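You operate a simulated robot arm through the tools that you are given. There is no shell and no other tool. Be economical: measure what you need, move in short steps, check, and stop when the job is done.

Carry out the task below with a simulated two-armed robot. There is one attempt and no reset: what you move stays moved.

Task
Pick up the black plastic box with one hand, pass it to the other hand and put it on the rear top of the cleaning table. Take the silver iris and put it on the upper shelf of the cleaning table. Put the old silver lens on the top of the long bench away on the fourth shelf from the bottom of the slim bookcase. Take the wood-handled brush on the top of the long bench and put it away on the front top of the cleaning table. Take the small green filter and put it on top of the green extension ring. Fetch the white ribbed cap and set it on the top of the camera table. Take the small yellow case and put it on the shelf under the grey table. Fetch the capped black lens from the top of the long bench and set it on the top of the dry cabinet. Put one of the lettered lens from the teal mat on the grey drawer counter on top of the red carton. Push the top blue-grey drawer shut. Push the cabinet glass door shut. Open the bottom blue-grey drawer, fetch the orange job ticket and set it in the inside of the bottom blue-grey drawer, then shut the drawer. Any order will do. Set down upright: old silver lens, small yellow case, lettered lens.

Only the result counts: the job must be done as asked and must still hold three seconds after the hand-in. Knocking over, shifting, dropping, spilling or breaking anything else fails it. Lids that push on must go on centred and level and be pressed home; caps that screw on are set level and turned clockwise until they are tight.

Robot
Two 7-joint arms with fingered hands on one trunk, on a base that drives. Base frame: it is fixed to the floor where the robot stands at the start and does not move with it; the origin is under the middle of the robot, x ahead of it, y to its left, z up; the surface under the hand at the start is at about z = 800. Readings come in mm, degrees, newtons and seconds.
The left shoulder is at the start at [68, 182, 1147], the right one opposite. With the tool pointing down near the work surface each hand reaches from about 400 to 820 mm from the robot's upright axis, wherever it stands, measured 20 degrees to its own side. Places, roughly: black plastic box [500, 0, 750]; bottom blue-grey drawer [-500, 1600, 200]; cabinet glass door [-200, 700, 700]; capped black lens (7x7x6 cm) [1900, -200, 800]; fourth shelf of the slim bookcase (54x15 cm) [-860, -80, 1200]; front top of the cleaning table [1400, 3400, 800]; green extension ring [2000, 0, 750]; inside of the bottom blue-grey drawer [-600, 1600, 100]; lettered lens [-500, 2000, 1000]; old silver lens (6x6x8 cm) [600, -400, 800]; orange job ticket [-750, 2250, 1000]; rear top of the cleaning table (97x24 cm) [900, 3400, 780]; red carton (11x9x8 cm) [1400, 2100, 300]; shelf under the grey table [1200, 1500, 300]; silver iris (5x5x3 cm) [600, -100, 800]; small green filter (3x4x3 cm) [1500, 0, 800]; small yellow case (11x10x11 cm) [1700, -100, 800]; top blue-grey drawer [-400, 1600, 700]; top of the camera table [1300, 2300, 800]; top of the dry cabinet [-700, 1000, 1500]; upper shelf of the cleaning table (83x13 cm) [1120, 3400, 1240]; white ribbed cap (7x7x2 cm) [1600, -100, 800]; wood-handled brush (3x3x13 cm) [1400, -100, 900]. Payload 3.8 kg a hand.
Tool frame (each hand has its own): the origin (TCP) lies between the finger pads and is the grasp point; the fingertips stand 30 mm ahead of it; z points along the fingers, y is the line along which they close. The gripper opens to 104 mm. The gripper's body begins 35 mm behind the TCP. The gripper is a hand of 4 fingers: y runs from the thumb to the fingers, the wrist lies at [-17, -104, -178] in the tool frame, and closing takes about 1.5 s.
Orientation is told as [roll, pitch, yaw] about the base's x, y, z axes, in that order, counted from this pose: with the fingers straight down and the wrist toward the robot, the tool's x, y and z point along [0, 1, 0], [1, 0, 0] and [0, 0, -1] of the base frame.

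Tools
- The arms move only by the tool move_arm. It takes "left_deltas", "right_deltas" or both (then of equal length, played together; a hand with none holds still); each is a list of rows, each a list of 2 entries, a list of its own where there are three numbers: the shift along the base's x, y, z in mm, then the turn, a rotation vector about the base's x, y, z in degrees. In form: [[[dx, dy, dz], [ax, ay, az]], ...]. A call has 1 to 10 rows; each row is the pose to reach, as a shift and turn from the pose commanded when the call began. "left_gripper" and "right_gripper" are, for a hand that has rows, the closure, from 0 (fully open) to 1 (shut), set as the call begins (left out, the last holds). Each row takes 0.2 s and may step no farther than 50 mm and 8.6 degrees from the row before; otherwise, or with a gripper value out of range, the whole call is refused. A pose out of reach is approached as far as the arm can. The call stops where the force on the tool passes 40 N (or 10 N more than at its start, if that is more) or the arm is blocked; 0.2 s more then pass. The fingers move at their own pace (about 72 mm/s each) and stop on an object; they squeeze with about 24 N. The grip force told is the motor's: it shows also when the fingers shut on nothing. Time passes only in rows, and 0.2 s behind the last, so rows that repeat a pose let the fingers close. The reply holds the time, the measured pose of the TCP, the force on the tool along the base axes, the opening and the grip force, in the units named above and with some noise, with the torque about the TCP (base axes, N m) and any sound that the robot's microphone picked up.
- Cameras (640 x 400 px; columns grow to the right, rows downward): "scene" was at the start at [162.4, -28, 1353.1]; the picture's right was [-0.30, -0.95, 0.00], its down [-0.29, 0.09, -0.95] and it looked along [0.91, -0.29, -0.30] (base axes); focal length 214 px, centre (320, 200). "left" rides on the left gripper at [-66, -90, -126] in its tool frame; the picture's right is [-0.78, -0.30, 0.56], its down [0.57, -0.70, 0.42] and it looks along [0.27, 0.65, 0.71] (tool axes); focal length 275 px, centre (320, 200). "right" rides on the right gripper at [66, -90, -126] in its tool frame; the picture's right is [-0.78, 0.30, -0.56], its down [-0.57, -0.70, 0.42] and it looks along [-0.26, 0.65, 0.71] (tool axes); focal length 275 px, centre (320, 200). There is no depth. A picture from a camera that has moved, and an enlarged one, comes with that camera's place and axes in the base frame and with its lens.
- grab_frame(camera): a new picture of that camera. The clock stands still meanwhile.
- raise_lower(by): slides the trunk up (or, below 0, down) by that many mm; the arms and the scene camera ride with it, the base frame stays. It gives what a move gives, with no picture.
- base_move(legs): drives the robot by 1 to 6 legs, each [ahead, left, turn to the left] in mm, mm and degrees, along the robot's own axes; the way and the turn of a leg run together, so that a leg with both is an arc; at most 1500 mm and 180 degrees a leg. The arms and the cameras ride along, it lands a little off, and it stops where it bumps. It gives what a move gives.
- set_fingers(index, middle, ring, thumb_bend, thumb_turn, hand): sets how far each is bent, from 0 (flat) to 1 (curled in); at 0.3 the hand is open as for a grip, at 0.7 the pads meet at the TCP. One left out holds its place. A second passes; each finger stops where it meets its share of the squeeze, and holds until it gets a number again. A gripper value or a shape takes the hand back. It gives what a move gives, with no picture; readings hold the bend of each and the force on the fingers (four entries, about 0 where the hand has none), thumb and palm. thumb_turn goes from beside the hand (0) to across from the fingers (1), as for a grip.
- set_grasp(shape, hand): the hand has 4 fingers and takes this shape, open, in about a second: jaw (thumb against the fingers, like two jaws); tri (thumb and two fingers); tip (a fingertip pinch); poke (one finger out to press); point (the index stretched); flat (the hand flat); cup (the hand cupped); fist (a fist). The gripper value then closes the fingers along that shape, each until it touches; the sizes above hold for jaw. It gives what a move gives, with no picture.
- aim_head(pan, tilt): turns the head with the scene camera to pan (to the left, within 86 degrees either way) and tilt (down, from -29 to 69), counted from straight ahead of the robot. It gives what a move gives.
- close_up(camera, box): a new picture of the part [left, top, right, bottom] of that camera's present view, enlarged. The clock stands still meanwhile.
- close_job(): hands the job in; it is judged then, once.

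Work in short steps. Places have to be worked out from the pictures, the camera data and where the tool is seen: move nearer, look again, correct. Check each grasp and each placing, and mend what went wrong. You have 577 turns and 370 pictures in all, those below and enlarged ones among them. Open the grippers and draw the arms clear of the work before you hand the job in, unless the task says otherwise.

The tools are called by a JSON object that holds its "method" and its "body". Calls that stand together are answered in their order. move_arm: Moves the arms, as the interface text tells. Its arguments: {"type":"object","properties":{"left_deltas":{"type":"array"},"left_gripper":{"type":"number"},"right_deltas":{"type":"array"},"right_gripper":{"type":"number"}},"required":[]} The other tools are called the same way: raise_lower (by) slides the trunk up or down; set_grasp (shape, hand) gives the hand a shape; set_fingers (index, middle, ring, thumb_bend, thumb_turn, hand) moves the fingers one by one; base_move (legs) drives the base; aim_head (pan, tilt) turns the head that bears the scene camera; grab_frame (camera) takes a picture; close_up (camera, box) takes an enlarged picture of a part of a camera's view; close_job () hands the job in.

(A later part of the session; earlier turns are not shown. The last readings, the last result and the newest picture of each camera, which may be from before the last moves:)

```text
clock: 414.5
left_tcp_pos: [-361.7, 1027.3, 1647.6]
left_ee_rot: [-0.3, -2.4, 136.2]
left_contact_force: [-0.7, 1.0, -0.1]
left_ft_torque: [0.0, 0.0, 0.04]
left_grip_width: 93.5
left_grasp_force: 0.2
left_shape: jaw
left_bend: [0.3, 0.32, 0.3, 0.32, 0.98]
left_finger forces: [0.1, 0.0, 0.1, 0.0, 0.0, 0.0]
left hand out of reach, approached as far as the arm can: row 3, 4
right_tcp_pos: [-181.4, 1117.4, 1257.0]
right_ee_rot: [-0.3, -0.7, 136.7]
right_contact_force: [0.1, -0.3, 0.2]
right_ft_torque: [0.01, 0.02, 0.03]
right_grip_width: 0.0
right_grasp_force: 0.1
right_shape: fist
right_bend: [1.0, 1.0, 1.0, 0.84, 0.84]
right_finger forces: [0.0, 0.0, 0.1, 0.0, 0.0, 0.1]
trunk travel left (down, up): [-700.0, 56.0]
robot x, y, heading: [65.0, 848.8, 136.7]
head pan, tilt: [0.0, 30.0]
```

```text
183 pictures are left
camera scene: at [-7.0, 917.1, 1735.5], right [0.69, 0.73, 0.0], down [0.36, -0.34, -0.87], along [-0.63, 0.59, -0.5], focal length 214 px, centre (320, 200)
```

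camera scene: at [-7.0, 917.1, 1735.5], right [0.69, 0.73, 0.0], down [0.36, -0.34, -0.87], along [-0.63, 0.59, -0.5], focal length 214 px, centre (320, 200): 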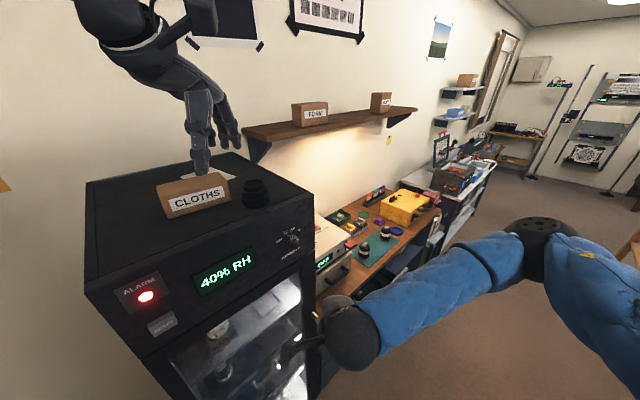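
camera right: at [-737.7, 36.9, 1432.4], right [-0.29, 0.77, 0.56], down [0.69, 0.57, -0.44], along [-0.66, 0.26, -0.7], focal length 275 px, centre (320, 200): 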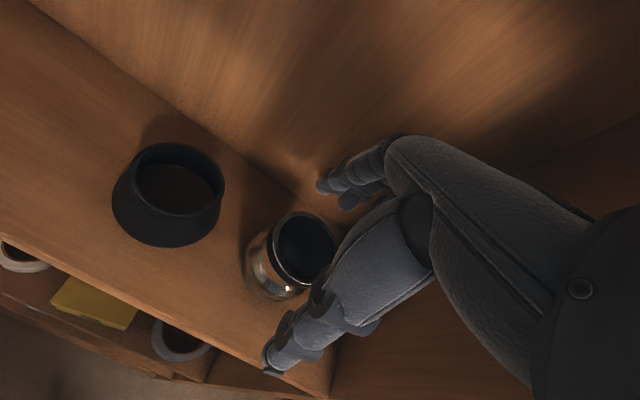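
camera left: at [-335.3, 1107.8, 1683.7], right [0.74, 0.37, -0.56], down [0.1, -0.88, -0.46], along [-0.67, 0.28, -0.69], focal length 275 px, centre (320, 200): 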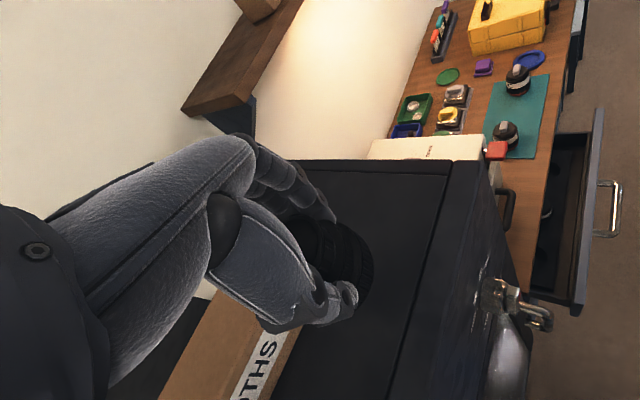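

The capped lens stands on the cabinet. I back off and go to the drawer counter.

{"method": "base_move", "body": {"legs": [[-350, -150, 0], [0, 0, 43]]}}

{"method": "raise_lower", "body": {"by": -350}}

{"method": "base_move", "body": {"legs": [[0, -950, 0]]}}

{"method": "aim_head", "body": {"pan": 0, "tilt": 30}}

{"method": "grab_frame", "body": {"camera": "scene"}}

```text
clock: 418.9
left_tcp_pos: [-11.1, 555.0, 1646.7]
left_ee_rot: [-0.3, -2.3, 179.0]
left_contact_force: [-0.3, 0.2, -0.3]
left_ft_torque: [0.0, -0.01, -0.01]
left_grip_width: 93.4
left_grasp_force: 0.1
left_shape: jaw
left_bend: [0.3, 0.32, 0.3, 0.32, 0.98]
left_finger forces: [0.0, 0.1, 0.0, 0.0, 0.1, 0.0]
right_tcp_pos: [60.0, 743.4, 1257.1]
right_ee_rot: [-0.3, -0.6, 179.7]
right_contact_force: [-0.3, -0.6, 1.3]
right_ft_torque: [-0.04, 0.02, 0.01]
right_grip_width: 0.0
right_grasp_force: 0.1
right_shape: fist
right_bend: [1.0, 1.0, 1.0, 0.84, 0.84]
right_finger forces: [0.0, 0.0, 0.0, 0.0, 0.0, 0.0]
trunk travel left (down, up): [-700.0, 56.0]
robot x, y, heading: [423.5, 714.3, 179.6]
head pan, tilt: [0.0, 30.0]
```

```text
clock: 422.3
left_tcp_pos: [-10.2, 554.1, 1296.7]
left_ee_rot: [-0.3, -2.4, 179.1]
left_contact_force: [-0.3, 0.7, -0.9]
left_ft_torque: [-0.04, 0.0, -0.03]
left_grip_width: 93.5
left_grasp_force: 0.1
left_shape: jaw
left_bend: [0.3, 0.32, 0.3, 0.32, 0.98]
left_finger forces: [0.1, 0.1, 0.0, 0.0, 0.1, 0.1]
right_tcp_pos: [60.1, 742.6, 907.6]
right_ee_rot: [-0.3, -0.5, 179.8]
right_contact_force: [0.3, -0.3, 0.2]
right_ft_torque: [0.01, -0.02, 0.05]
right_grip_width: 0.0
right_grasp_force: 0.1
right_shape: fist
right_bend: [1.0, 1.0, 1.0, 0.84, 0.84]
right_finger forces: [0.0, 0.0, 0.0, 0.0, 0.1, 0.1]
trunk travel left (down, up): [-350.0, 406.0]
robot x, y, heading: [425.2, 713.9, 179.8]
head pan, tilt: [0.0, 30.0]
```

```text
clock: 427.2
left_tcp_pos: [-5.5, 1492.5, 1296.8]
left_ee_rot: [-0.1, -2.3, 178.7]
left_contact_force: [1.0, -0.5, -0.4]
left_ft_torque: [-0.03, 0.0, -0.02]
left_grip_width: 93.3
left_grasp_force: 0.1
left_shape: jaw
left_bend: [0.3, 0.32, 0.3, 0.32, 0.98]
left_finger forces: [0.0, 0.0, 0.1, 0.0, 0.0, 0.0]
right_tcp_pos: [68.2, 1679.1, 908.6]
right_ee_rot: [-0.2, -0.6, 179.4]
right_contact_force: [0.1, -0.3, 0.7]
right_ft_torque: [-0.02, 0.0, -0.02]
right_grip_width: 0.0
right_grasp_force: 0.1
right_shape: fist
right_bend: [1.0, 1.0, 1.0, 0.84, 0.84]
right_finger forces: [0.0, 0.0, 0.0, 0.0, 0.0, 0.1]
trunk travel left (down, up): [-350.0, 406.0]
robot x, y, heading: [430.4, 1648.3, 179.2]
head pan, tilt: [0.0, 30.0]
```

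```text
clock: 427.8
left_tcp_pos: [-3.9, 1493.2, 1297.1]
left_ee_rot: [-0.4, -2.3, 178.7]
left_contact_force: [0.0, -0.2, -0.4]
left_ft_torque: [0.03, 0.03, 0.02]
left_grip_width: 93.2
left_grasp_force: 0.1
left_shape: jaw
left_bend: [0.3, 0.32, 0.3, 0.32, 0.98]
left_finger forces: [0.1, 0.1, 0.0, 0.0, 0.1, 0.1]
right_tcp_pos: [67.0, 1679.7, 907.3]
right_ee_rot: [-0.3, -0.6, 179.4]
right_contact_force: [-0.5, 0.1, 0.6]
right_ft_torque: [-0.02, 0.01, -0.01]
right_grip_width: 0.1
right_grasp_force: 0.0
right_shape: fist
right_bend: [1.0, 1.0, 1.0, 0.84, 0.84]
right_finger forces: [0.1, 0.0, 0.0, 0.0, 0.1, 0.1]
trunk travel left (down, up): [-350.0, 406.0]
robot x, y, heading: [434.5, 1651.5, 179.2]
head pan, tilt: [0.0, 30.0]
```

```text
182 pictures are left
camera scene: at [286.6, 1651.5, 1383.9], right [0.01, 1.0, 0.0], down [0.5, -0.01, -0.87], along [-0.87, 0.01, -0.5], focal length 214 px, centre (320, 200)
```

scene: 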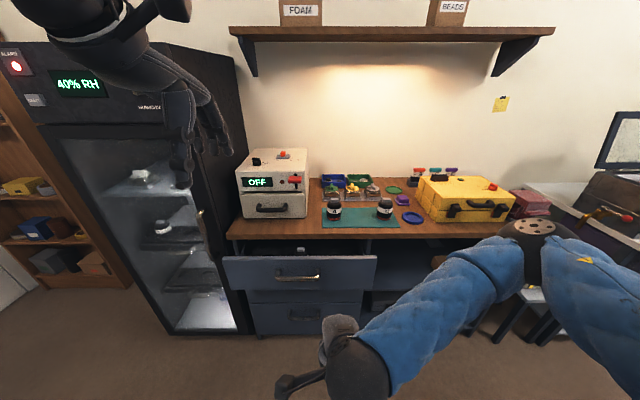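

{"method": "close_up", "body": {"camera": "scene", "box": [200, 140, 540, 350]}}

{"method": "aim_head", "body": {"pan": 10, "tilt": 50}}

{"method": "grab_frame", "body": {"camera": "scene"}}

```text
1.88 times, centred on (370, 245) of scene
camera zoom: at [286.6, 1651.5, 1383.9], right [0.01, 1.0, 0.0], down [0.5, -0.01, -0.87], along [-0.87, 0.01, -0.5], focal length 404 px, centre (226, 115)
```

zoom: 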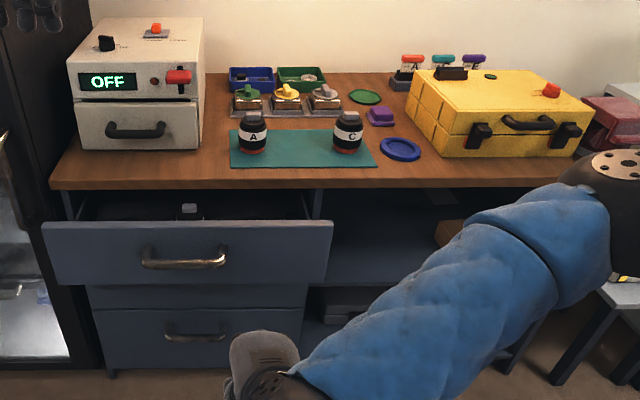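

```text
clock: 428.6
left_tcp_pos: [-5.3, 1492.3, 1298.2]
left_ee_rot: [-0.3, -2.4, 178.7]
left_contact_force: [0.2, -0.5, -0.5]
left_ft_torque: [0.05, 0.0, 0.0]
left_grip_width: 93.5
left_grasp_force: 0.1
left_shape: jaw
left_bend: [0.3, 0.32, 0.3, 0.32, 0.98]
left_finger forces: [0.0, 0.1, 0.1, 0.0, 0.0, 0.0]
right_tcp_pos: [68.3, 1680.5, 907.0]
right_ee_rot: [-0.3, -0.5, 179.4]
right_contact_force: [0.5, -0.4, -0.3]
right_ft_torque: [-0.01, 0.02, -0.02]
right_grip_width: 0.0
right_grasp_force: 0.0
right_shape: fist
right_bend: [1.0, 1.0, 1.0, 0.84, 0.84]
right_finger forces: [0.0, 0.0, 0.0, 0.0, 0.0, 0.0]
trunk travel left (down, up): [-350.0, 406.0]
robot x, y, heading: [431.5, 1649.2, 179.3]
head pan, tilt: [10.0, 50.0]
```

```text
180 pictures are left
camera scene: at [301.0, 1638.1, 1354.4], right [-0.16, 0.99, 0.0], down [0.76, 0.12, -0.64], along [-0.63, -0.1, -0.77], focal length 214 px, centre (320, 200)
```

scene: 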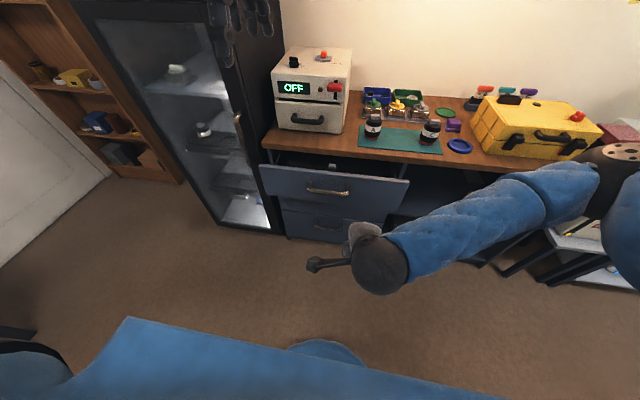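

{"method": "close_up", "body": {"camera": "scene", "box": [240, 60, 460, 260]}}

```text
2.00 times, centred on (350, 160) of scene
camera zoom: at [301.0, 1638.1, 1354.4], right [-0.16, 0.99, 0.0], down [0.76, 0.12, -0.64], along [-0.63, -0.1, -0.77], focal length 429 px, centre (260, 280)
```

zoom: 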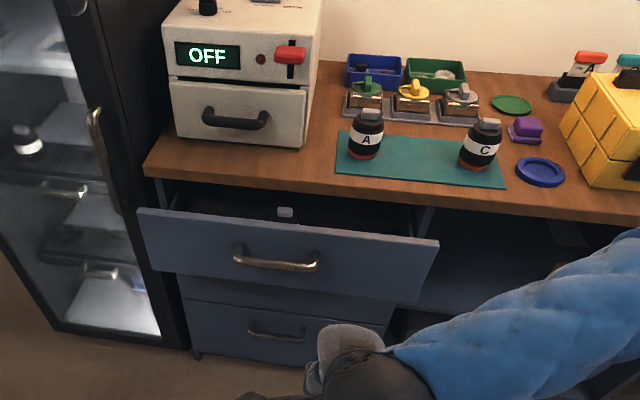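

Estimates: top drawer front ≈x −270 (z 640–810), bottom drawer handle ≈(−415,1568,225). I bring the right fist in front of the top drawer at z≈755 and look.

{"method": "move_arm", "body": {"right_deltas": [[[-30, -15, -25], [0, 0, 0]], [[-60, -30, -50], [0, 0, 0]], [[-90, -45, -75], [0, 0, 0]], [[-120, -60, -100], [0, 0, 0]], [[-150, -75, -125], [0, 0, 0]], [[-180, -85, -152], [0, 0, 0]]]}}

{"method": "grab_frame", "body": {"camera": "scene"}}

{"method": "grab_frame", "body": {"camera": "right"}}

```text
clock: 430.0
left_tcp_pos: [-5.4, 1491.9, 1297.5]
left_ee_rot: [-0.3, -2.4, 178.7]
left_contact_force: [0.1, -0.6, -0.4]
left_ft_torque: [0.02, -0.01, 0.02]
left_grip_width: 93.4
left_grasp_force: 0.1
left_shape: jaw
left_bend: [0.3, 0.32, 0.3, 0.32, 0.98]
left_finger forces: [0.1, 0.0, 0.0, 0.0, 0.0, 0.0]
right_tcp_pos: [-111.0, 1594.6, 754.9]
right_ee_rot: [-0.3, -0.7, 179.4]
right_contact_force: [0.2, -0.1, -0.5]
right_ft_torque: [0.01, 0.02, 0.0]
right_grip_width: 0.0
right_grasp_force: 0.1
right_shape: fist
right_bend: [1.0, 1.0, 1.0, 0.84, 0.84]
right_finger forces: [0.0, 0.0, 0.1, 0.1, 0.1, 0.1]
trunk travel left (down, up): [-350.0, 406.0]
robot x, y, heading: [430.2, 1648.9, 179.5]
head pan, tilt: [10.0, 50.0]
```

```text
178 pictures are left
camera scene: at [300.6, 1637.7, 1354.3], right [-0.16, 0.99, 0.0], down [0.76, 0.12, -0.64], along [-0.63, -0.1, -0.77], focal length 214 px, centre (320, 200)
```

scene: 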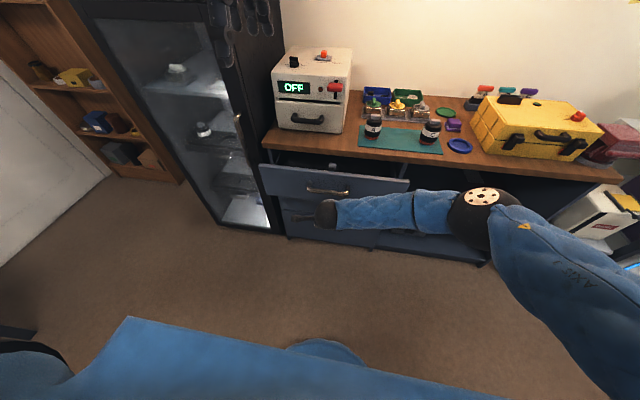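

```text
177 pictures are left
camera right: at [-19.4, 1527.4, 878.0], right [-0.28, 0.78, 0.56], down [0.7, 0.57, -0.43], along [-0.65, 0.28, -0.71], focal length 275 px, centre (320, 200)
```

right: 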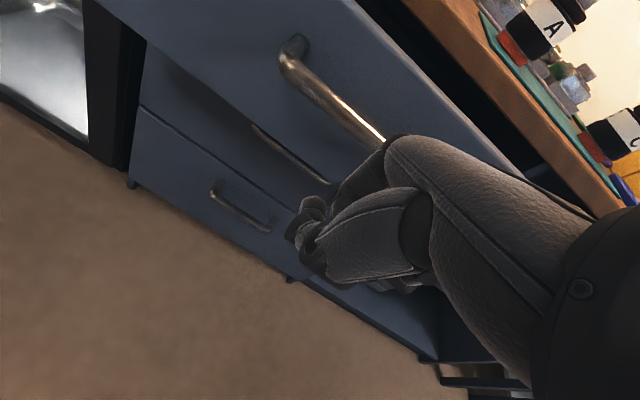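

The third, lowest handle is the bottom drawer's (≈(−415,1575,235)). I push the top drawer by driving ahead.

{"method": "base_move", "body": {"legs": [[200, 0, 0]]}}

{"method": "grab_frame", "body": {"camera": "scene"}}

```text
clock: 431.6
left_tcp_pos: [-205.8, 1492.3, 1296.3]
left_ee_rot: [-0.3, -2.2, 178.9]
left_contact_force: [-0.6, -0.1, -0.8]
left_ft_torque: [0.01, 0.0, 0.0]
left_grip_width: 93.7
left_grasp_force: 0.0
left_shape: jaw
left_bend: [0.3, 0.32, 0.3, 0.32, 0.98]
left_finger forces: [0.1, 0.1, 0.0, 0.1, 0.0, 0.0]
right_tcp_pos: [-313.2, 1596.4, 754.3]
right_ee_rot: [-0.3, -0.5, 179.5]
right_contact_force: [-0.5, -0.4, -0.8]
right_ft_torque: [0.01, -0.03, 0.0]
right_grip_width: 95.9
right_grasp_force: 0.0
right_shape: fist
right_bend: [1.0, 1.0, 1.0, 0.84, 0.85]
right_finger forces: [0.1, 0.0, 0.0, 0.0, 0.0, 0.0]
trunk travel left (down, up): [-350.0, 406.0]
robot x, y, heading: [232.5, 1649.7, 179.5]
head pan, tilt: [10.0, 50.0]
```

```text
176 pictures are left
camera scene: at [99.7, 1639.7, 1354.2], right [-0.17, 0.99, 0.0], down [0.76, 0.13, -0.64], along [-0.63, -0.11, -0.77], focal length 214 px, centre (320, 200)
```

scene: 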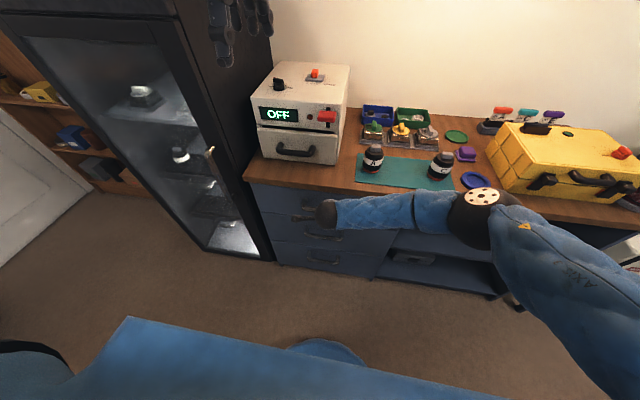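

{"method": "move_arm", "body": {"right_deltas": [[[-15, 0, 0], [0, 0, 0]], [[-30, 0, 0], [0, 0, 0]], [[-45, 0, 0], [0, 0, 0]], [[-60, 0, 0], [0, 0, 0]], [[-75, 0, 0], [0, 0, 0]], [[-90, 0, 0], [0, 0, 0]]]}}

{"method": "close_up", "body": {"camera": "scene", "box": [220, 100, 440, 300]}}

```text
clock: 432.4
left_tcp_pos: [-199.6, 1495.3, 1299.6]
left_ee_rot: [-0.2, -2.6, 178.7]
left_contact_force: [-1.1, -0.1, -0.7]
left_ft_torque: [0.0, 0.0, 0.04]
left_grip_width: 93.4
left_grasp_force: 0.0
left_shape: jaw
left_bend: [0.3, 0.32, 0.3, 0.32, 0.98]
left_finger forces: [0.0, 0.0, 0.1, 0.0, 0.1, 0.0]
right_tcp_pos: [-338.7, 1590.5, 755.3]
right_ee_rot: [0.0, 0.1, -179.9]
right_contact_force: [30.9, 10.8, 21.0]
right_ft_torque: [-0.24, -0.09, 0.48]
right_grip_width: 95.9
right_grasp_force: 0.1
right_shape: fist
right_bend: [1.0, 1.0, 1.0, 0.81, 0.87]
right_finger forces: [0.1, 0.0, 0.1, 0.1, 32.3, 0.0]
trunk travel left (down, up): [-350.0, 406.0]
robot x, y, heading: [230.7, 1649.3, 179.5]
head pan, tilt: [10.0, 50.0]
stopped in row 3 (right hand): the force on the tool passed its limit at 48 N (the readings are from after the stop); the commanded pose is now the measured one
```

```text
2.00 times, centred on (330, 200) of scene
camera zoom: at [106.3, 1641.6, 1355.0], right [-0.16, 0.99, 0.0], down [0.75, 0.13, -0.65], along [-0.64, -0.11, -0.76], focal length 429 px, centre (300, 200)
```

zoom: 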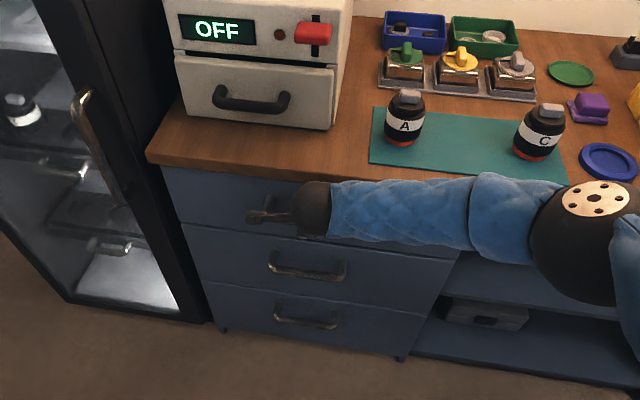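

Top drawer is shut (48 N at stop, flush with the others). Now the bottom drawer: I back off 150, open the right hand to jaw, and lower the trunk 350.

{"method": "base_move", "body": {"legs": [[-160, 0, 0]]}}

{"method": "set_grasp", "body": {"hand": "right", "shape": "jaw"}}

{"method": "raise_lower", "body": {"by": -350}}

{"method": "aim_head", "body": {"pan": 0, "tilt": 40}}

{"method": "grab_frame", "body": {"camera": "scene"}}

{"method": "grab_frame", "body": {"camera": "right"}}

```text
clock: 433.8
left_tcp_pos: [-43.2, 1491.7, 1297.7]
left_ee_rot: [-0.3, -2.4, 178.8]
left_contact_force: [0.7, 0.6, -0.7]
left_ft_torque: [0.01, 0.01, 0.02]
left_grip_width: 93.4
left_grasp_force: 0.1
left_shape: jaw
left_bend: [0.3, 0.32, 0.3, 0.32, 0.98]
left_finger forces: [0.0, 0.0, 0.1, 0.0, 0.0, 0.0]
right_tcp_pos: [-184.3, 1591.8, 754.9]
right_ee_rot: [0.0, -0.2, 179.9]
right_contact_force: [0.4, 0.1, -0.6]
right_ft_torque: [-0.03, -0.01, -0.01]
right_grip_width: 95.9
right_grasp_force: 0.1
right_shape: fist
right_bend: [1.0, 1.0, 1.0, 0.84, 0.85]
right_finger forces: [0.0, 0.1, 0.0, 0.0, 0.1, 0.0]
trunk travel left (down, up): [-350.0, 406.0]
robot x, y, heading: [390.9, 1651.4, 179.5]
head pan, tilt: [10.0, 50.0]
```

```text
clock: 434.7
left_tcp_pos: [-44.0, 1492.4, 1297.6]
left_ee_rot: [-0.3, -2.4, 178.8]
left_contact_force: [0.3, -0.8, 0.5]
left_ft_torque: [0.01, -0.01, -0.01]
left_grip_width: 93.6
left_grasp_force: 0.1
left_shape: jaw
left_bend: [0.3, 0.32, 0.3, 0.32, 0.98]
left_finger forces: [0.0, 0.0, 0.1, 0.0, 0.1, 0.0]
right_tcp_pos: [-186.0, 1590.4, 753.7]
right_ee_rot: [-0.1, -0.2, 179.9]
right_contact_force: [0.1, -0.7, -0.3]
right_ft_torque: [0.04, 0.01, 0.01]
right_grip_width: 103.7
right_grasp_force: 0.0
right_shape: jaw
right_bend: [0.3, 0.3, 0.3, 0.3, 0.97]
right_finger forces: [0.0, 0.0, 0.0, 0.1, 0.1, 0.0]
trunk travel left (down, up): [-350.0, 406.0]
robot x, y, heading: [393.9, 1649.8, 179.7]
head pan, tilt: [10.0, 50.0]
```

```text
clock: 438.1
left_tcp_pos: [-43.4, 1491.2, 948.6]
left_ee_rot: [-0.3, -2.4, 178.8]
left_contact_force: [0.5, 0.3, 0.9]
left_ft_torque: [0.0, -0.02, -0.01]
left_grip_width: 93.3
left_grasp_force: 0.0
left_shape: jaw
left_bend: [0.3, 0.32, 0.3, 0.32, 0.98]
left_finger forces: [0.0, 0.0, 0.1, 0.0, 0.0, 0.0]
right_tcp_pos: [-185.3, 1591.2, 406.4]
right_ee_rot: [-0.2, -0.2, 179.8]
right_contact_force: [0.6, 0.7, -0.2]
right_ft_torque: [-0.02, 0.0, -0.03]
right_grip_width: 103.9
right_grasp_force: 0.2
right_shape: jaw
right_bend: [0.3, 0.3, 0.3, 0.3, 0.97]
right_finger forces: [0.0, 0.1, 0.1, 0.0, 0.0, 0.1]
trunk travel left (down, up): [0.0, 756.0]
robot x, y, heading: [392.9, 1654.7, 179.5]
head pan, tilt: [10.0, 50.0]
```

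```text
clock: 438.8
left_tcp_pos: [-43.1, 1493.0, 947.5]
left_ee_rot: [-0.3, -2.3, 178.8]
left_contact_force: [0.5, -0.3, 0.5]
left_ft_torque: [0.0, -0.02, 0.0]
left_grip_width: 93.5
left_grasp_force: 0.0
left_shape: jaw
left_bend: [0.3, 0.32, 0.3, 0.32, 0.98]
left_finger forces: [0.1, 0.0, 0.0, 0.0, 0.0, 0.0]
right_tcp_pos: [-185.1, 1590.7, 404.5]
right_ee_rot: [-0.1, -0.1, 179.9]
right_contact_force: [0.1, -0.9, 0.3]
right_ft_torque: [0.02, 0.02, -0.04]
right_grip_width: 103.6
right_grasp_force: 0.0
right_shape: jaw
right_bend: [0.3, 0.3, 0.3, 0.3, 0.97]
right_finger forces: [0.2, 0.0, 0.1, 0.1, 0.0, 0.0]
trunk travel left (down, up): [0.0, 756.0]
robot x, y, heading: [393.0, 1652.9, 179.7]
head pan, tilt: [0.0, 40.0]
```

```text
174 pictures are left
camera scene: at [68.3, 1653.4, 1002.3], right [0.01, 1.0, 0.0], down [0.64, -0.01, -0.77], along [-0.77, 0.01, -0.64], focal length 214 px, centre (320, 200)
```

scene: 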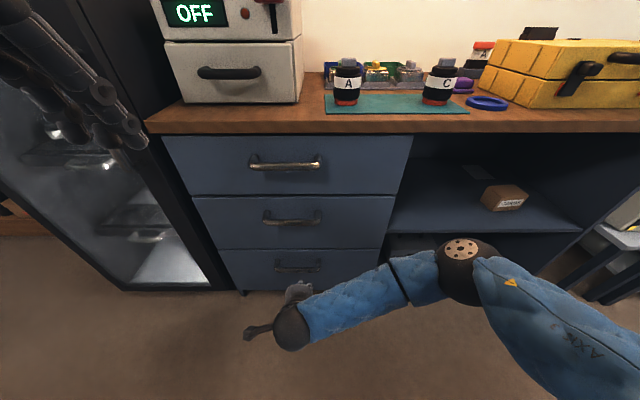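

```text
173 pictures are left
camera right: at [-93.2, 1524.2, 528.4], right [-0.29, 0.77, 0.56], down [0.7, 0.57, -0.42], along [-0.65, 0.27, -0.71], focal length 275 px, centre (320, 200)
```

right: 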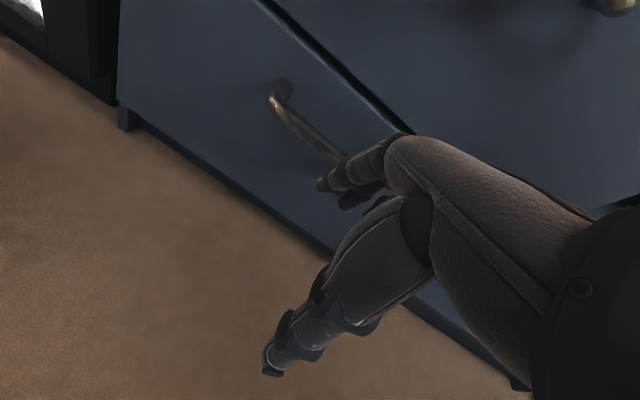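

{"method": "close_up", "body": {"camera": "scene", "box": [210, 180, 370, 310]}}

{"method": "close_up", "body": {"camera": "right", "box": [230, 60, 390, 220]}}

```text
3.08 times, centred on (290, 245) of scene
camera zoom: at [68.3, 1653.4, 1002.3], right [0.01, 1.0, 0.0], down [0.64, -0.01, -0.77], along [-0.77, 0.01, -0.64], focal length 660 px, centre (412, 62)
```

zoom: 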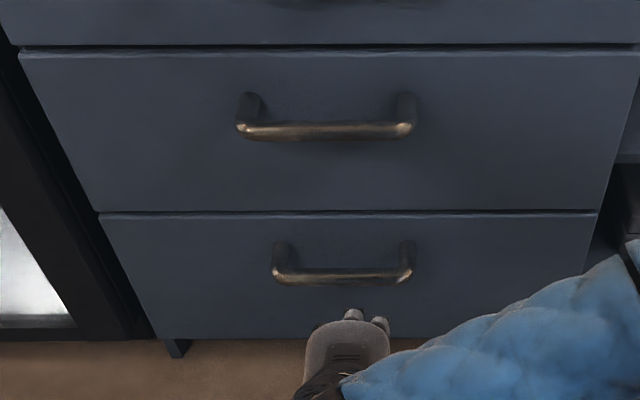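

```text
2.50 times, centred on (310, 140) of right
camera zoom: at [-93.2, 1524.2, 528.4], right [-0.29, 0.77, 0.56], down [0.7, 0.57, -0.42], along [-0.65, 0.27, -0.71], focal length 688 px, centre (345, 350)
```

zoom: 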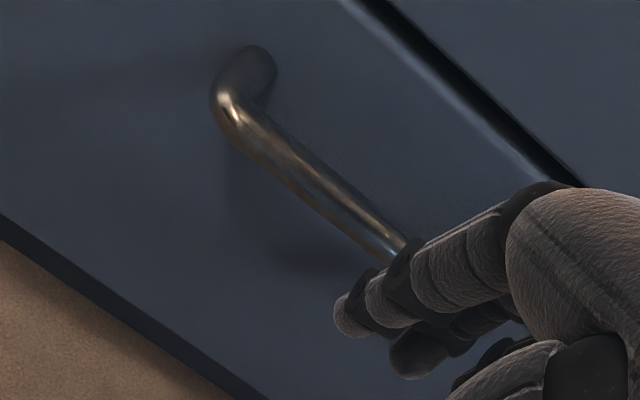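

The bar of the bottom handle triangulates to x≈−381, z≈300, y 1500–1656. I'll hook it from above with nearly straight fingers: I shape the hand and approach above the bar.

{"method": "set_fingers", "body": {"hand": "right", "index": 0.2, "middle": 0.2, "ring": 0.2, "thumb_bend": 0.1}}

{"method": "move_arm", "body": {"right_deltas": [[[-30, -4, 0], [0, 0, 0]], [[-60, -8, 0], [0, 0, 0]], [[-95, -12, -10], [0, 0, 0]]]}}

{"method": "grab_frame", "body": {"camera": "right"}}

{"method": "close_up", "body": {"camera": "scene", "box": [210, 180, 410, 320]}}

```text
clock: 439.8
left_tcp_pos: [-44.4, 1491.3, 947.7]
left_ee_rot: [-0.3, -2.3, 178.8]
left_contact_force: [-0.4, -0.2, 1.0]
left_ft_torque: [0.0, 0.01, 0.02]
left_grip_width: 93.4
left_grasp_force: 0.1
left_shape: jaw
left_bend: [0.3, 0.32, 0.3, 0.32, 0.98]
left_finger forces: [0.1, 0.0, 0.0, 0.0, 0.0, 0.0]
right_tcp_pos: [-184.7, 1590.2, 404.2]
right_ee_rot: [-0.2, -0.2, 180.0]
right_contact_force: [0.0, 1.1, 0.4]
right_ft_torque: [0.0, -0.02, 0.01]
right_grip_width: 132.7
right_grasp_force: 0.0
right_shape: fingers
right_bend: [0.2, 0.2, 0.2, 0.1, 0.97]
right_finger forces: [0.0, 0.1, 0.1, 0.0, 0.1, 0.1]
trunk travel left (down, up): [0.0, 756.0]
robot x, y, heading: [387.0, 1649.3, 179.3]
head pan, tilt: [0.0, 40.0]
```

```text
clock: 440.6
left_tcp_pos: [-43.5, 1492.0, 946.8]
left_ee_rot: [-0.3, -2.4, 178.8]
left_contact_force: [0.5, 0.3, -0.7]
left_ft_torque: [0.0, 0.0, 0.01]
left_grip_width: 93.7
left_grasp_force: 0.1
left_shape: jaw
left_bend: [0.3, 0.32, 0.3, 0.32, 0.98]
left_finger forces: [0.0, 0.1, 0.1, 0.0, 0.0, 0.0]
right_tcp_pos: [-279.9, 1579.7, 393.8]
right_ee_rot: [-0.2, -0.1, 179.9]
right_contact_force: [-0.5, -0.5, -0.3]
right_ft_torque: [0.0, 0.04, 0.03]
right_grip_width: 132.8
right_grasp_force: 0.1
right_shape: fingers
right_bend: [0.2, 0.2, 0.2, 0.1, 0.97]
right_finger forces: [0.0, 0.0, 0.0, 0.0, 0.0, 0.1]
trunk travel left (down, up): [0.0, 756.0]
robot x, y, heading: [390.7, 1648.1, 179.4]
head pan, tilt: [0.0, 40.0]
```

```text
170 pictures are left
camera right: at [-189.2, 1513.0, 517.9], right [-0.29, 0.78, 0.56], down [0.7, 0.57, -0.42], along [-0.65, 0.27, -0.71], focal length 275 px, centre (320, 200)
```

right: 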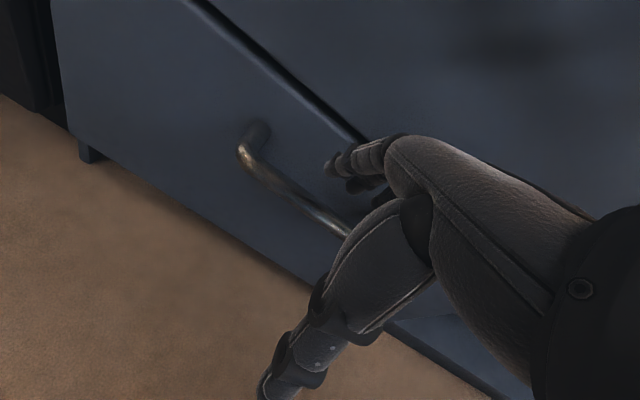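

```text
2.86 times, centred on (310, 250) of scene
camera zoom: at [68.2, 1653.4, 1002.3], right [0.01, 1.0, 0.0], down [0.64, -0.01, -0.77], along [-0.77, 0.01, -0.64], focal length 613 px, centre (349, 57)
```

zoom: 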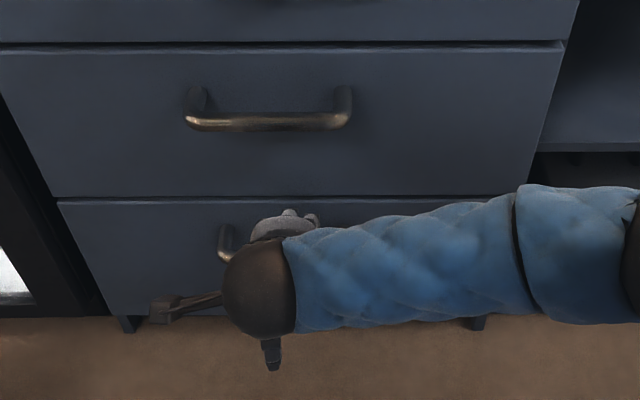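

{"method": "move_arm", "body": {"right_deltas": [[[-20, 0, 0], [0, 0, 0]], [[-42, 0, 0], [0, 0, 0]], [[-42, 0, -30], [0, 0, 0]]]}}

{"method": "close_up", "body": {"camera": "right", "box": [200, 80, 440, 260]}}

```text
clock: 441.4
left_tcp_pos: [-44.0, 1491.3, 948.7]
left_ee_rot: [-0.2, -2.4, 178.8]
left_contact_force: [0.9, 0.0, 0.3]
left_ft_torque: [0.01, 0.02, 0.01]
left_grip_width: 93.4
left_grasp_force: 0.1
left_shape: jaw
left_bend: [0.3, 0.32, 0.3, 0.32, 0.98]
left_finger forces: [0.0, 0.0, 0.0, 0.0, 0.0, 0.0]
right_tcp_pos: [-318.7, 1576.1, 363.7]
right_ee_rot: [0.2, 0.2, -179.7]
right_contact_force: [22.2, -2.9, 3.5]
right_ft_torque: [0.0, 0.02, -0.02]
right_grip_width: 128.1
right_grasp_force: 10.9
right_shape: fingers
right_bend: [0.22, 0.23, 0.24, 0.1, 0.97]
right_finger forces: [4.1, 12.8, 4.9, 0.1, 0.1, 0.0]
trunk travel left (down, up): [0.0, 756.0]
robot x, y, heading: [392.5, 1645.9, 179.6]
head pan, tilt: [0.0, 40.0]
```

```text
2.22 times, centred on (320, 170) of right
camera zoom: at [-227.6, 1511.5, 488.1], right [-0.3, 0.78, 0.55], down [0.7, 0.58, -0.42], along [-0.65, 0.26, -0.72], focal length 612 px, centre (320, 267)
```

zoom: 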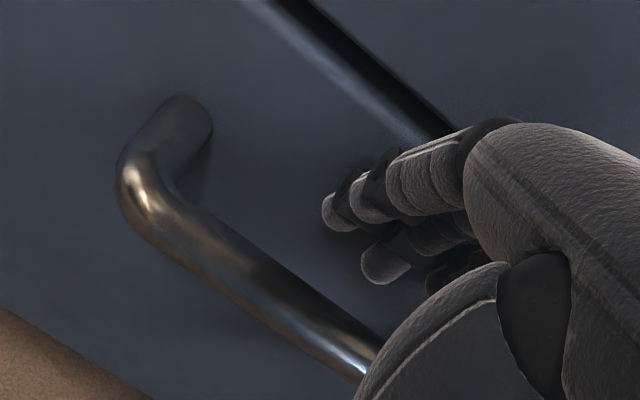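

The fingertips touch the drawer face right above the bar, which stands well off the face. I relieve 6 mm and slide down behind the bar.

{"method": "move_arm", "body": {"right_deltas": [[[7, 0, 0], [0, 0, 0]], [[7, 0, -20], [0, 0, 0]], [[7, 0, -40], [0, 0, 0]], [[7, 0, -58], [0, 0, 0]]]}}

{"method": "close_up", "body": {"camera": "right", "box": [200, 80, 440, 260]}}

```text
clock: 442.4
left_tcp_pos: [-42.0, 1492.0, 949.1]
left_ee_rot: [-0.4, -2.5, 178.7]
left_contact_force: [0.1, -0.4, 0.3]
left_ft_torque: [0.01, -0.02, -0.02]
left_grip_width: 93.5
left_grasp_force: 0.0
left_shape: jaw
left_bend: [0.3, 0.32, 0.3, 0.32, 0.98]
left_finger forces: [0.0, 0.0, 0.0, 0.0, 0.0, 0.0]
right_tcp_pos: [-315.4, 1576.3, 312.2]
right_ee_rot: [0.2, -0.7, -179.5]
right_contact_force: [11.8, -2.9, 23.3]
right_ft_torque: [-0.17, 0.93, -0.01]
right_grip_width: 130.6
right_grasp_force: 17.9
right_shape: fingers
right_bend: [0.19, 0.22, 0.22, 0.1, 0.97]
right_finger forces: [24.8, 9.2, 2.2, 0.0, 0.0, 0.1]
trunk travel left (down, up): [0.0, 756.0]
robot x, y, heading: [390.1, 1651.1, 179.7]
head pan, tilt: [0.0, 40.0]
```

```text
2.22 times, centred on (320, 170) of right
camera zoom: at [-222.7, 1510.6, 435.1], right [-0.3, 0.78, 0.56], down [0.69, 0.58, -0.43], along [-0.66, 0.26, -0.71], focal length 612 px, centre (320, 267)
```

zoom: 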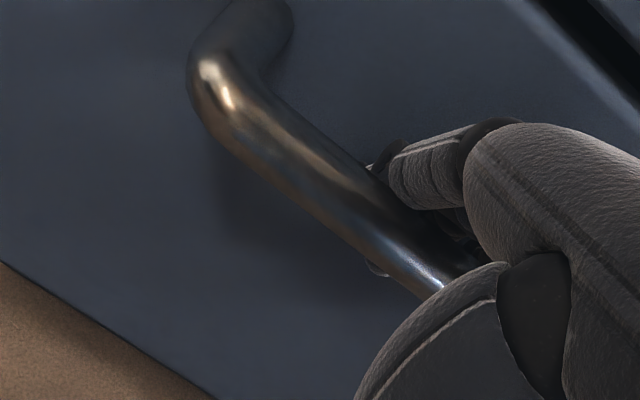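

The fingers are hooked behind the bar. I curl them a little and pull back with the base.

{"method": "set_fingers", "body": {"hand": "right", "index": 0.4, "middle": 0.4, "ring": 0.4, "thumb_bend": 0.3}}

{"method": "base_move", "body": {"legs": [[-80, 0, 0]]}}

{"method": "grab_frame", "body": {"camera": "scene"}}

{"method": "grab_frame", "body": {"camera": "right"}}

```text
clock: 443.4
left_tcp_pos: [-43.0, 1492.5, 947.1]
left_ee_rot: [-0.3, -2.4, 178.8]
left_contact_force: [0.4, 1.6, -0.1]
left_ft_torque: [0.01, -0.01, 0.01]
left_grip_width: 93.4
left_grasp_force: 0.0
left_shape: jaw
left_bend: [0.3, 0.32, 0.3, 0.32, 0.98]
left_finger forces: [0.1, 0.0, 0.1, 0.2, 0.1, 0.0]
right_tcp_pos: [-316.4, 1581.5, 305.6]
right_ee_rot: [-0.2, -0.3, 179.8]
right_contact_force: [1.0, 3.1, 6.2]
right_ft_torque: [-0.17, 0.09, -0.34]
right_grip_width: 97.3
right_grasp_force: 9.0
right_shape: fingers
right_bend: [0.35, 0.44, 0.4, 0.3, 0.97]
right_finger forces: [10.1, 8.8, 0.0, 0.0, 0.1, 0.1]
trunk travel left (down, up): [0.0, 756.0]
robot x, y, heading: [388.7, 1651.6, 179.5]
head pan, tilt: [0.0, 40.0]
```

```text
clock: 444.5
left_tcp_pos: [36.5, 1492.2, 947.9]
left_ee_rot: [-0.2, -2.4, 178.9]
left_contact_force: [-0.4, -0.3, -0.1]
left_ft_torque: [0.02, -0.01, 0.0]
left_grip_width: 93.4
left_grasp_force: 0.1
left_shape: jaw
left_bend: [0.3, 0.32, 0.3, 0.32, 0.98]
left_finger forces: [0.0, 0.1, 0.0, 0.0, 0.0, 0.0]
right_tcp_pos: [-236.0, 1580.9, 306.4]
right_ee_rot: [-0.1, -0.2, 179.8]
right_contact_force: [0.7, 8.5, 6.1]
right_ft_torque: [-0.21, 0.2, -0.64]
right_grip_width: 97.0
right_grasp_force: 10.2
right_shape: fingers
right_bend: [0.35, 0.44, 0.4, 0.3, 0.97]
right_finger forces: [10.5, 10.9, 0.0, 0.0, 0.1, 0.0]
trunk travel left (down, up): [0.0, 756.0]
robot x, y, heading: [470.9, 1645.8, 179.6]
head pan, tilt: [0.0, 40.0]
```

```text
166 pictures are left
camera scene: at [148.4, 1653.0, 1002.5], right [0.01, 1.0, 0.0], down [0.64, -0.01, -0.77], along [-0.77, 0.01, -0.64], focal length 214 px, centre (320, 200)
```

scene: 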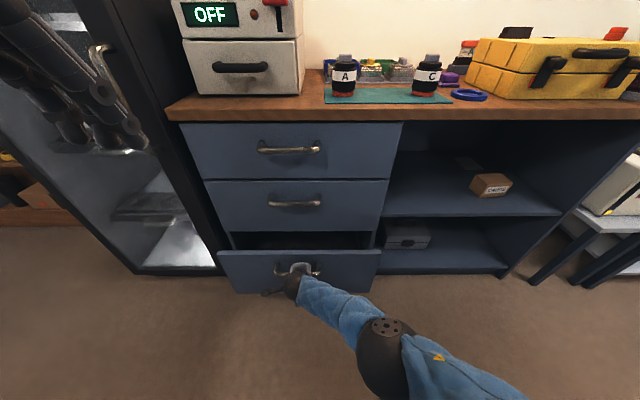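

```text
165 pictures are left
camera right: at [-144.4, 1514.0, 429.9], right [-0.29, 0.78, 0.56], down [0.7, 0.57, -0.42], along [-0.65, 0.27, -0.71], focal length 275 px, centre (320, 200)
```

right: 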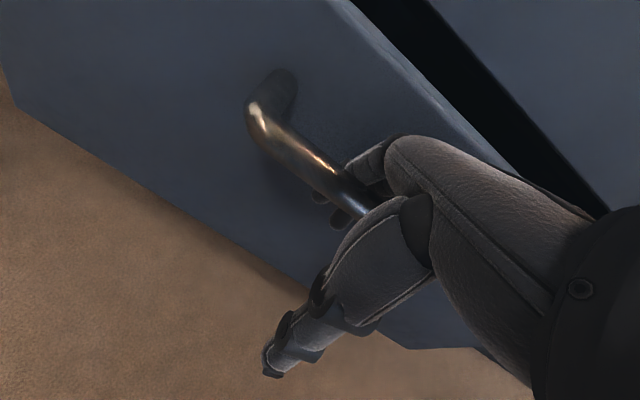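

The drawer follows nicely. I pull it out another 200 mm.

{"method": "base_move", "body": {"legs": [[-200, 0, 0]]}}

{"method": "grab_frame", "body": {"camera": "scene"}}

```text
clock: 445.4
left_tcp_pos: [46.5, 1478.6, 948.0]
left_ee_rot: [-0.2, -2.3, 179.7]
left_contact_force: [0.1, 1.2, -0.5]
left_ft_torque: [0.02, 0.0, -0.01]
left_grip_width: 93.6
left_grasp_force: 0.0
left_shape: jaw
left_bend: [0.3, 0.32, 0.3, 0.32, 0.98]
left_finger forces: [0.0, 0.1, 0.0, 0.0, 0.0, 0.0]
right_tcp_pos: [-228.9, 1570.7, 304.6]
right_ee_rot: [-0.7, -0.1, -179.8]
right_contact_force: [0.2, -0.9, 0.0]
right_ft_torque: [-0.04, -0.14, -0.13]
right_grip_width: 97.0
right_grasp_force: 10.2
right_shape: fingers
right_bend: [0.36, 0.45, 0.4, 0.3, 0.97]
right_finger forces: [9.9, 10.1, 0.0, 0.0, 0.0, 0.1]
trunk travel left (down, up): [0.0, 756.0]
robot x, y, heading: [479.4, 1646.2, -179.4]
head pan, tilt: [0.0, 40.0]
stopped in leg 1: the robot was blocked; the commanded pose is now the measured one
```

```text
164 pictures are left
camera scene: at [155.5, 1641.9, 1002.3], right [-0.01, 1.0, 0.0], down [0.64, 0.01, -0.77], along [-0.77, -0.01, -0.64], focal length 214 px, centre (320, 200)
```

scene: 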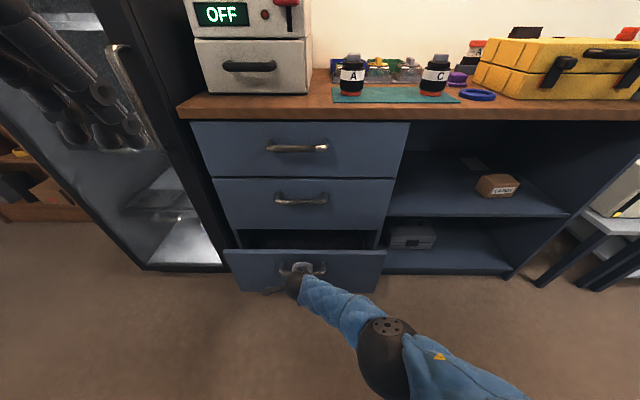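

The base reached the grey table behind. I pull the rest with the arm.

{"method": "move_arm", "body": {"right_deltas": [[[25, 0, 0], [0, 0, 0]], [[50, 0, 0], [0, 0, 0]], [[75, 0, 0], [0, 0, 0]], [[100, 0, 0], [0, 0, 0]], [[125, 0, 0], [0, 0, 0]], [[150, 0, 0], [0, 0, 0]], [[170, 0, 0], [0, 0, 0]]]}}

{"method": "grab_frame", "body": {"camera": "scene"}}

```text
clock: 447.0
left_tcp_pos: [46.6, 1478.8, 947.3]
left_ee_rot: [-0.3, -2.4, 179.8]
left_contact_force: [0.5, 0.2, -0.5]
left_ft_torque: [0.03, -0.02, -0.04]
left_grip_width: 93.5
left_grasp_force: 0.2
left_shape: jaw
left_bend: [0.3, 0.32, 0.3, 0.32, 0.98]
left_finger forces: [0.0, 0.0, 0.1, 0.0, 0.0, 0.0]
right_tcp_pos: [-61.1, 1571.2, 305.8]
right_ee_rot: [-0.7, -0.3, -179.9]
right_contact_force: [2.4, 9.4, 10.3]
right_ft_torque: [-0.29, 0.42, -0.64]
right_grip_width: 97.7
right_grasp_force: 11.9
right_shape: fingers
right_bend: [0.35, 0.44, 0.4, 0.3, 0.97]
right_finger forces: [12.3, 12.0, 0.0, 0.0, 0.1, 0.0]
trunk travel left (down, up): [0.0, 756.0]
robot x, y, heading: [482.6, 1642.5, -179.4]
head pan, tilt: [0.0, 40.0]
```

```text
163 pictures are left
camera scene: at [156.4, 1642.4, 1002.7], right [-0.01, 1.0, 0.0], down [0.64, 0.01, -0.77], along [-0.77, -0.01, -0.64], focal length 214 px, centre (320, 200)
```

scene: 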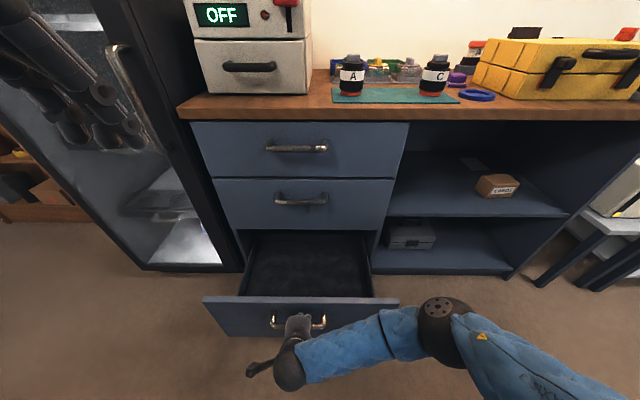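

Drawer is open ~255 mm. I unhook: straighten the fingers, rise, and retract.

{"method": "set_fingers", "body": {"hand": "right", "index": 0.18, "middle": 0.18, "ring": 0.18, "thumb_bend": 0.2}}

{"method": "move_arm", "body": {"right_deltas": [[[-5, 0, 0], [0, 0, 0]], [[-5, 0, 25], [0, 0, 0]], [[-3, 0, 55], [0, 0, 0]], [[0, 0, 95], [0, 0, 0]], [[5, 0, 140], [0, 0, 0]]]}}

{"method": "aim_head", "body": {"pan": -40, "tilt": 25}}

{"method": "grab_frame", "body": {"camera": "scene"}}

```text
clock: 448.0
left_tcp_pos: [44.9, 1478.6, 947.1]
left_ee_rot: [-0.2, -2.3, 179.8]
left_contact_force: [0.1, -0.7, -0.3]
left_ft_torque: [0.0, 0.0, 0.02]
left_grip_width: 93.3
left_grasp_force: 0.1
left_shape: jaw
left_bend: [0.3, 0.32, 0.3, 0.32, 0.98]
left_finger forces: [0.0, 0.0, 0.0, 0.0, 0.0, 0.0]
right_tcp_pos: [-61.0, 1570.3, 302.2]
right_ee_rot: [-0.7, -0.1, -179.7]
right_contact_force: [1.6, 4.3, -8.6]
right_ft_torque: [-0.27, -1.59, -0.65]
right_grip_width: 120.2
right_grasp_force: 19.8
right_shape: fingers
right_bend: [0.18, 0.22, 0.25, 0.2, 0.97]
right_finger forces: [24.5, 9.4, 5.6, 0.0, 0.1, 0.0]
trunk travel left (down, up): [0.0, 756.0]
robot x, y, heading: [477.9, 1644.0, -179.7]
head pan, tilt: [0.0, 40.0]
```

```text
clock: 449.2
left_tcp_pos: [46.9, 1478.4, 947.7]
left_ee_rot: [-0.3, -2.3, 179.8]
left_contact_force: [0.5, -0.2, 0.2]
left_ft_torque: [-0.02, -0.03, 0.0]
left_grip_width: 93.4
left_grasp_force: 0.1
left_shape: jaw
left_bend: [0.3, 0.32, 0.3, 0.32, 0.98]
left_finger forces: [0.0, 0.0, 0.0, 0.0, 0.1, 0.1]
right_tcp_pos: [-54.6, 1568.0, 446.1]
right_ee_rot: [-0.6, -0.3, -179.7]
right_contact_force: [-0.2, 1.2, 0.1]
right_ft_torque: [-0.03, -0.01, 0.02]
right_grip_width: 128.9
right_grasp_force: 0.1
right_shape: fingers
right_bend: [0.18, 0.18, 0.18, 0.2, 0.97]
right_finger forces: [0.0, 0.0, 0.0, 0.1, 0.1, 0.0]
trunk travel left (down, up): [0.0, 756.0]
robot x, y, heading: [478.3, 1648.1, -179.5]
head pan, tilt: [0.0, 40.0]
```

```text
clock: 450.3
left_tcp_pos: [47.2, 1478.2, 947.0]
left_ee_rot: [-0.3, -2.4, 179.9]
left_contact_force: [0.4, -0.7, 0.0]
left_ft_torque: [-0.01, 0.0, 0.01]
left_grip_width: 93.1
left_grasp_force: 0.0
left_shape: jaw
left_bend: [0.3, 0.32, 0.3, 0.32, 0.98]
left_finger forces: [0.0, 0.0, 0.0, 0.0, 0.1, 0.1]
right_tcp_pos: [-54.8, 1567.6, 446.1]
right_ee_rot: [-0.7, -0.2, -179.7]
right_contact_force: [0.6, -0.2, -0.1]
right_ft_torque: [0.01, 0.0, 0.01]
right_grip_width: 129.0
right_grasp_force: 0.1
right_shape: fingers
right_bend: [0.18, 0.18, 0.18, 0.2, 0.97]
right_finger forces: [0.0, 0.0, 0.0, 0.1, 0.0, 0.0]
trunk travel left (down, up): [0.0, 756.0]
robot x, y, heading: [480.2, 1643.5, -179.5]
head pan, tilt: [-40.0, 25.0]
```

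```text
162 pictures are left
camera scene: at [169.4, 1701.1, 1025.6], right [0.64, 0.77, 0.0], down [0.33, -0.27, -0.91], along [-0.7, 0.58, -0.42], focal length 214 px, centre (320, 200)
```

scene: 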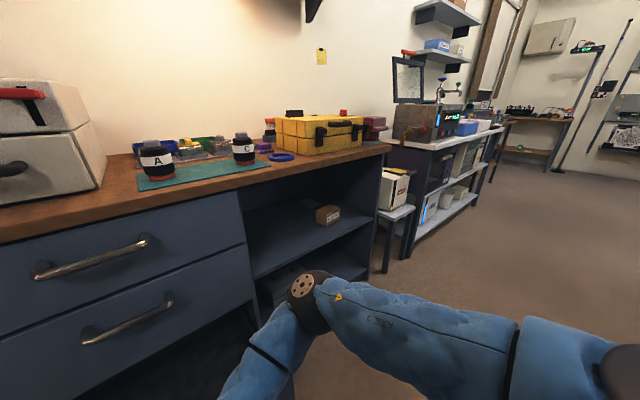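

The drawer is ready. I raise the trunk and move along to find the orange job ticket near (−750,2250).

{"method": "raise_lower", "body": {"by": 450}}

{"method": "base_move", "body": {"legs": [[0, -350, 0]]}}

{"method": "aim_head", "body": {"pan": -5, "tilt": 35}}

{"method": "grab_frame", "body": {"camera": "scene"}}

{"method": "close_up", "body": {"camera": "scene", "box": [200, 90, 460, 280]}}

```text
refused: 450 is not a number from -400 to 400
```

```text
clock: 452.6
left_tcp_pos: [44.0, 1835.0, 947.1]
left_ee_rot: [-0.3, -2.4, 179.5]
left_contact_force: [0.1, -0.4, -0.4]
left_ft_torque: [-0.01, 0.03, -0.01]
left_grip_width: 93.3
left_grasp_force: 0.0
left_shape: jaw
left_bend: [0.3, 0.32, 0.3, 0.32, 0.98]
left_finger forces: [0.0, 0.0, 0.0, 0.1, 0.0, 0.0]
right_tcp_pos: [-56.6, 1926.1, 445.3]
right_ee_rot: [-0.7, -0.2, 179.7]
right_contact_force: [0.2, 0.0, 0.3]
right_ft_torque: [0.02, 0.0, 0.0]
right_grip_width: 128.9
right_grasp_force: 0.0
right_shape: fingers
right_bend: [0.18, 0.18, 0.18, 0.2, 0.97]
right_finger forces: [0.1, 0.0, 0.1, 0.1, 0.1, 0.1]
trunk travel left (down, up): [0.0, 756.0]
robot x, y, heading: [472.7, 1999.9, -179.9]
head pan, tilt: [-40.0, 25.0]
```

```text
clock: 453.6
left_tcp_pos: [42.3, 1835.0, 947.2]
left_ee_rot: [-0.4, -2.3, 179.4]
left_contact_force: [0.0, 0.2, -0.5]
left_ft_torque: [0.01, -0.01, -0.02]
left_grip_width: 93.3
left_grasp_force: 0.0
left_shape: jaw
left_bend: [0.3, 0.32, 0.3, 0.32, 0.98]
left_finger forces: [0.0, 0.1, 0.0, 0.0, 0.0, 0.1]
right_tcp_pos: [-57.4, 1926.7, 446.5]
right_ee_rot: [-0.8, -0.3, 179.8]
right_contact_force: [1.0, -0.6, -0.1]
right_ft_torque: [0.01, -0.05, 0.0]
right_grip_width: 128.8
right_grasp_force: 0.1
right_shape: fingers
right_bend: [0.18, 0.18, 0.18, 0.2, 0.97]
right_finger forces: [0.0, 0.1, 0.0, 0.0, 0.1, 0.1]
trunk travel left (down, up): [0.0, 756.0]
robot x, y, heading: [477.7, 2000.1, -180.0]
head pan, tilt: [-5.0, 35.0]
```

```text
161 pictures are left
camera scene: at [150.9, 2005.7, 1009.9], right [0.09, 1.0, 0.0], down [0.57, -0.05, -0.82], along [-0.82, 0.07, -0.57], focal length 214 px, centre (320, 200)
```

scene: 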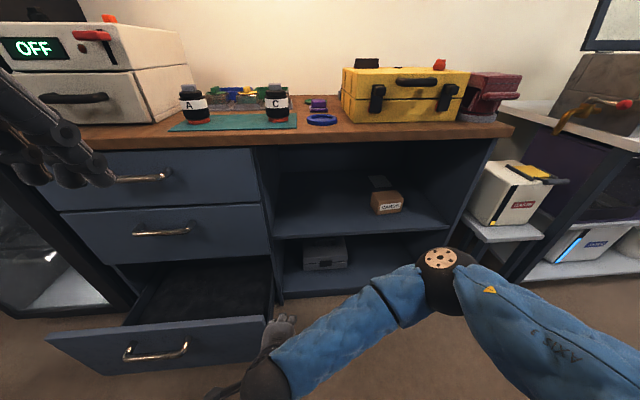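

```text
2.11 times, centred on (330, 185) of scene
camera zoom: at [150.9, 2005.7, 1009.9], right [0.09, 1.0, 0.0], down [0.57, -0.05, -0.82], along [-0.82, 0.07, -0.57], focal length 452 px, centre (299, 232)
```

zoom: 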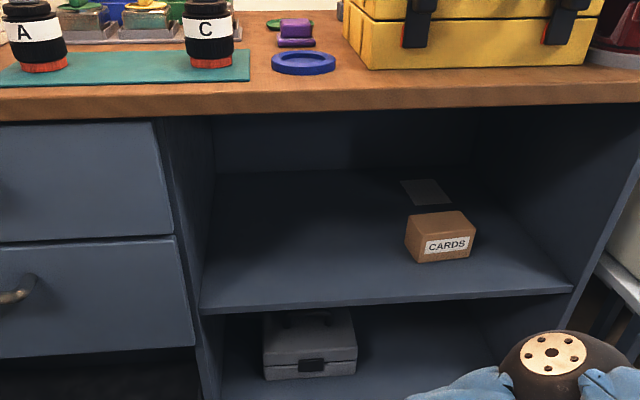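

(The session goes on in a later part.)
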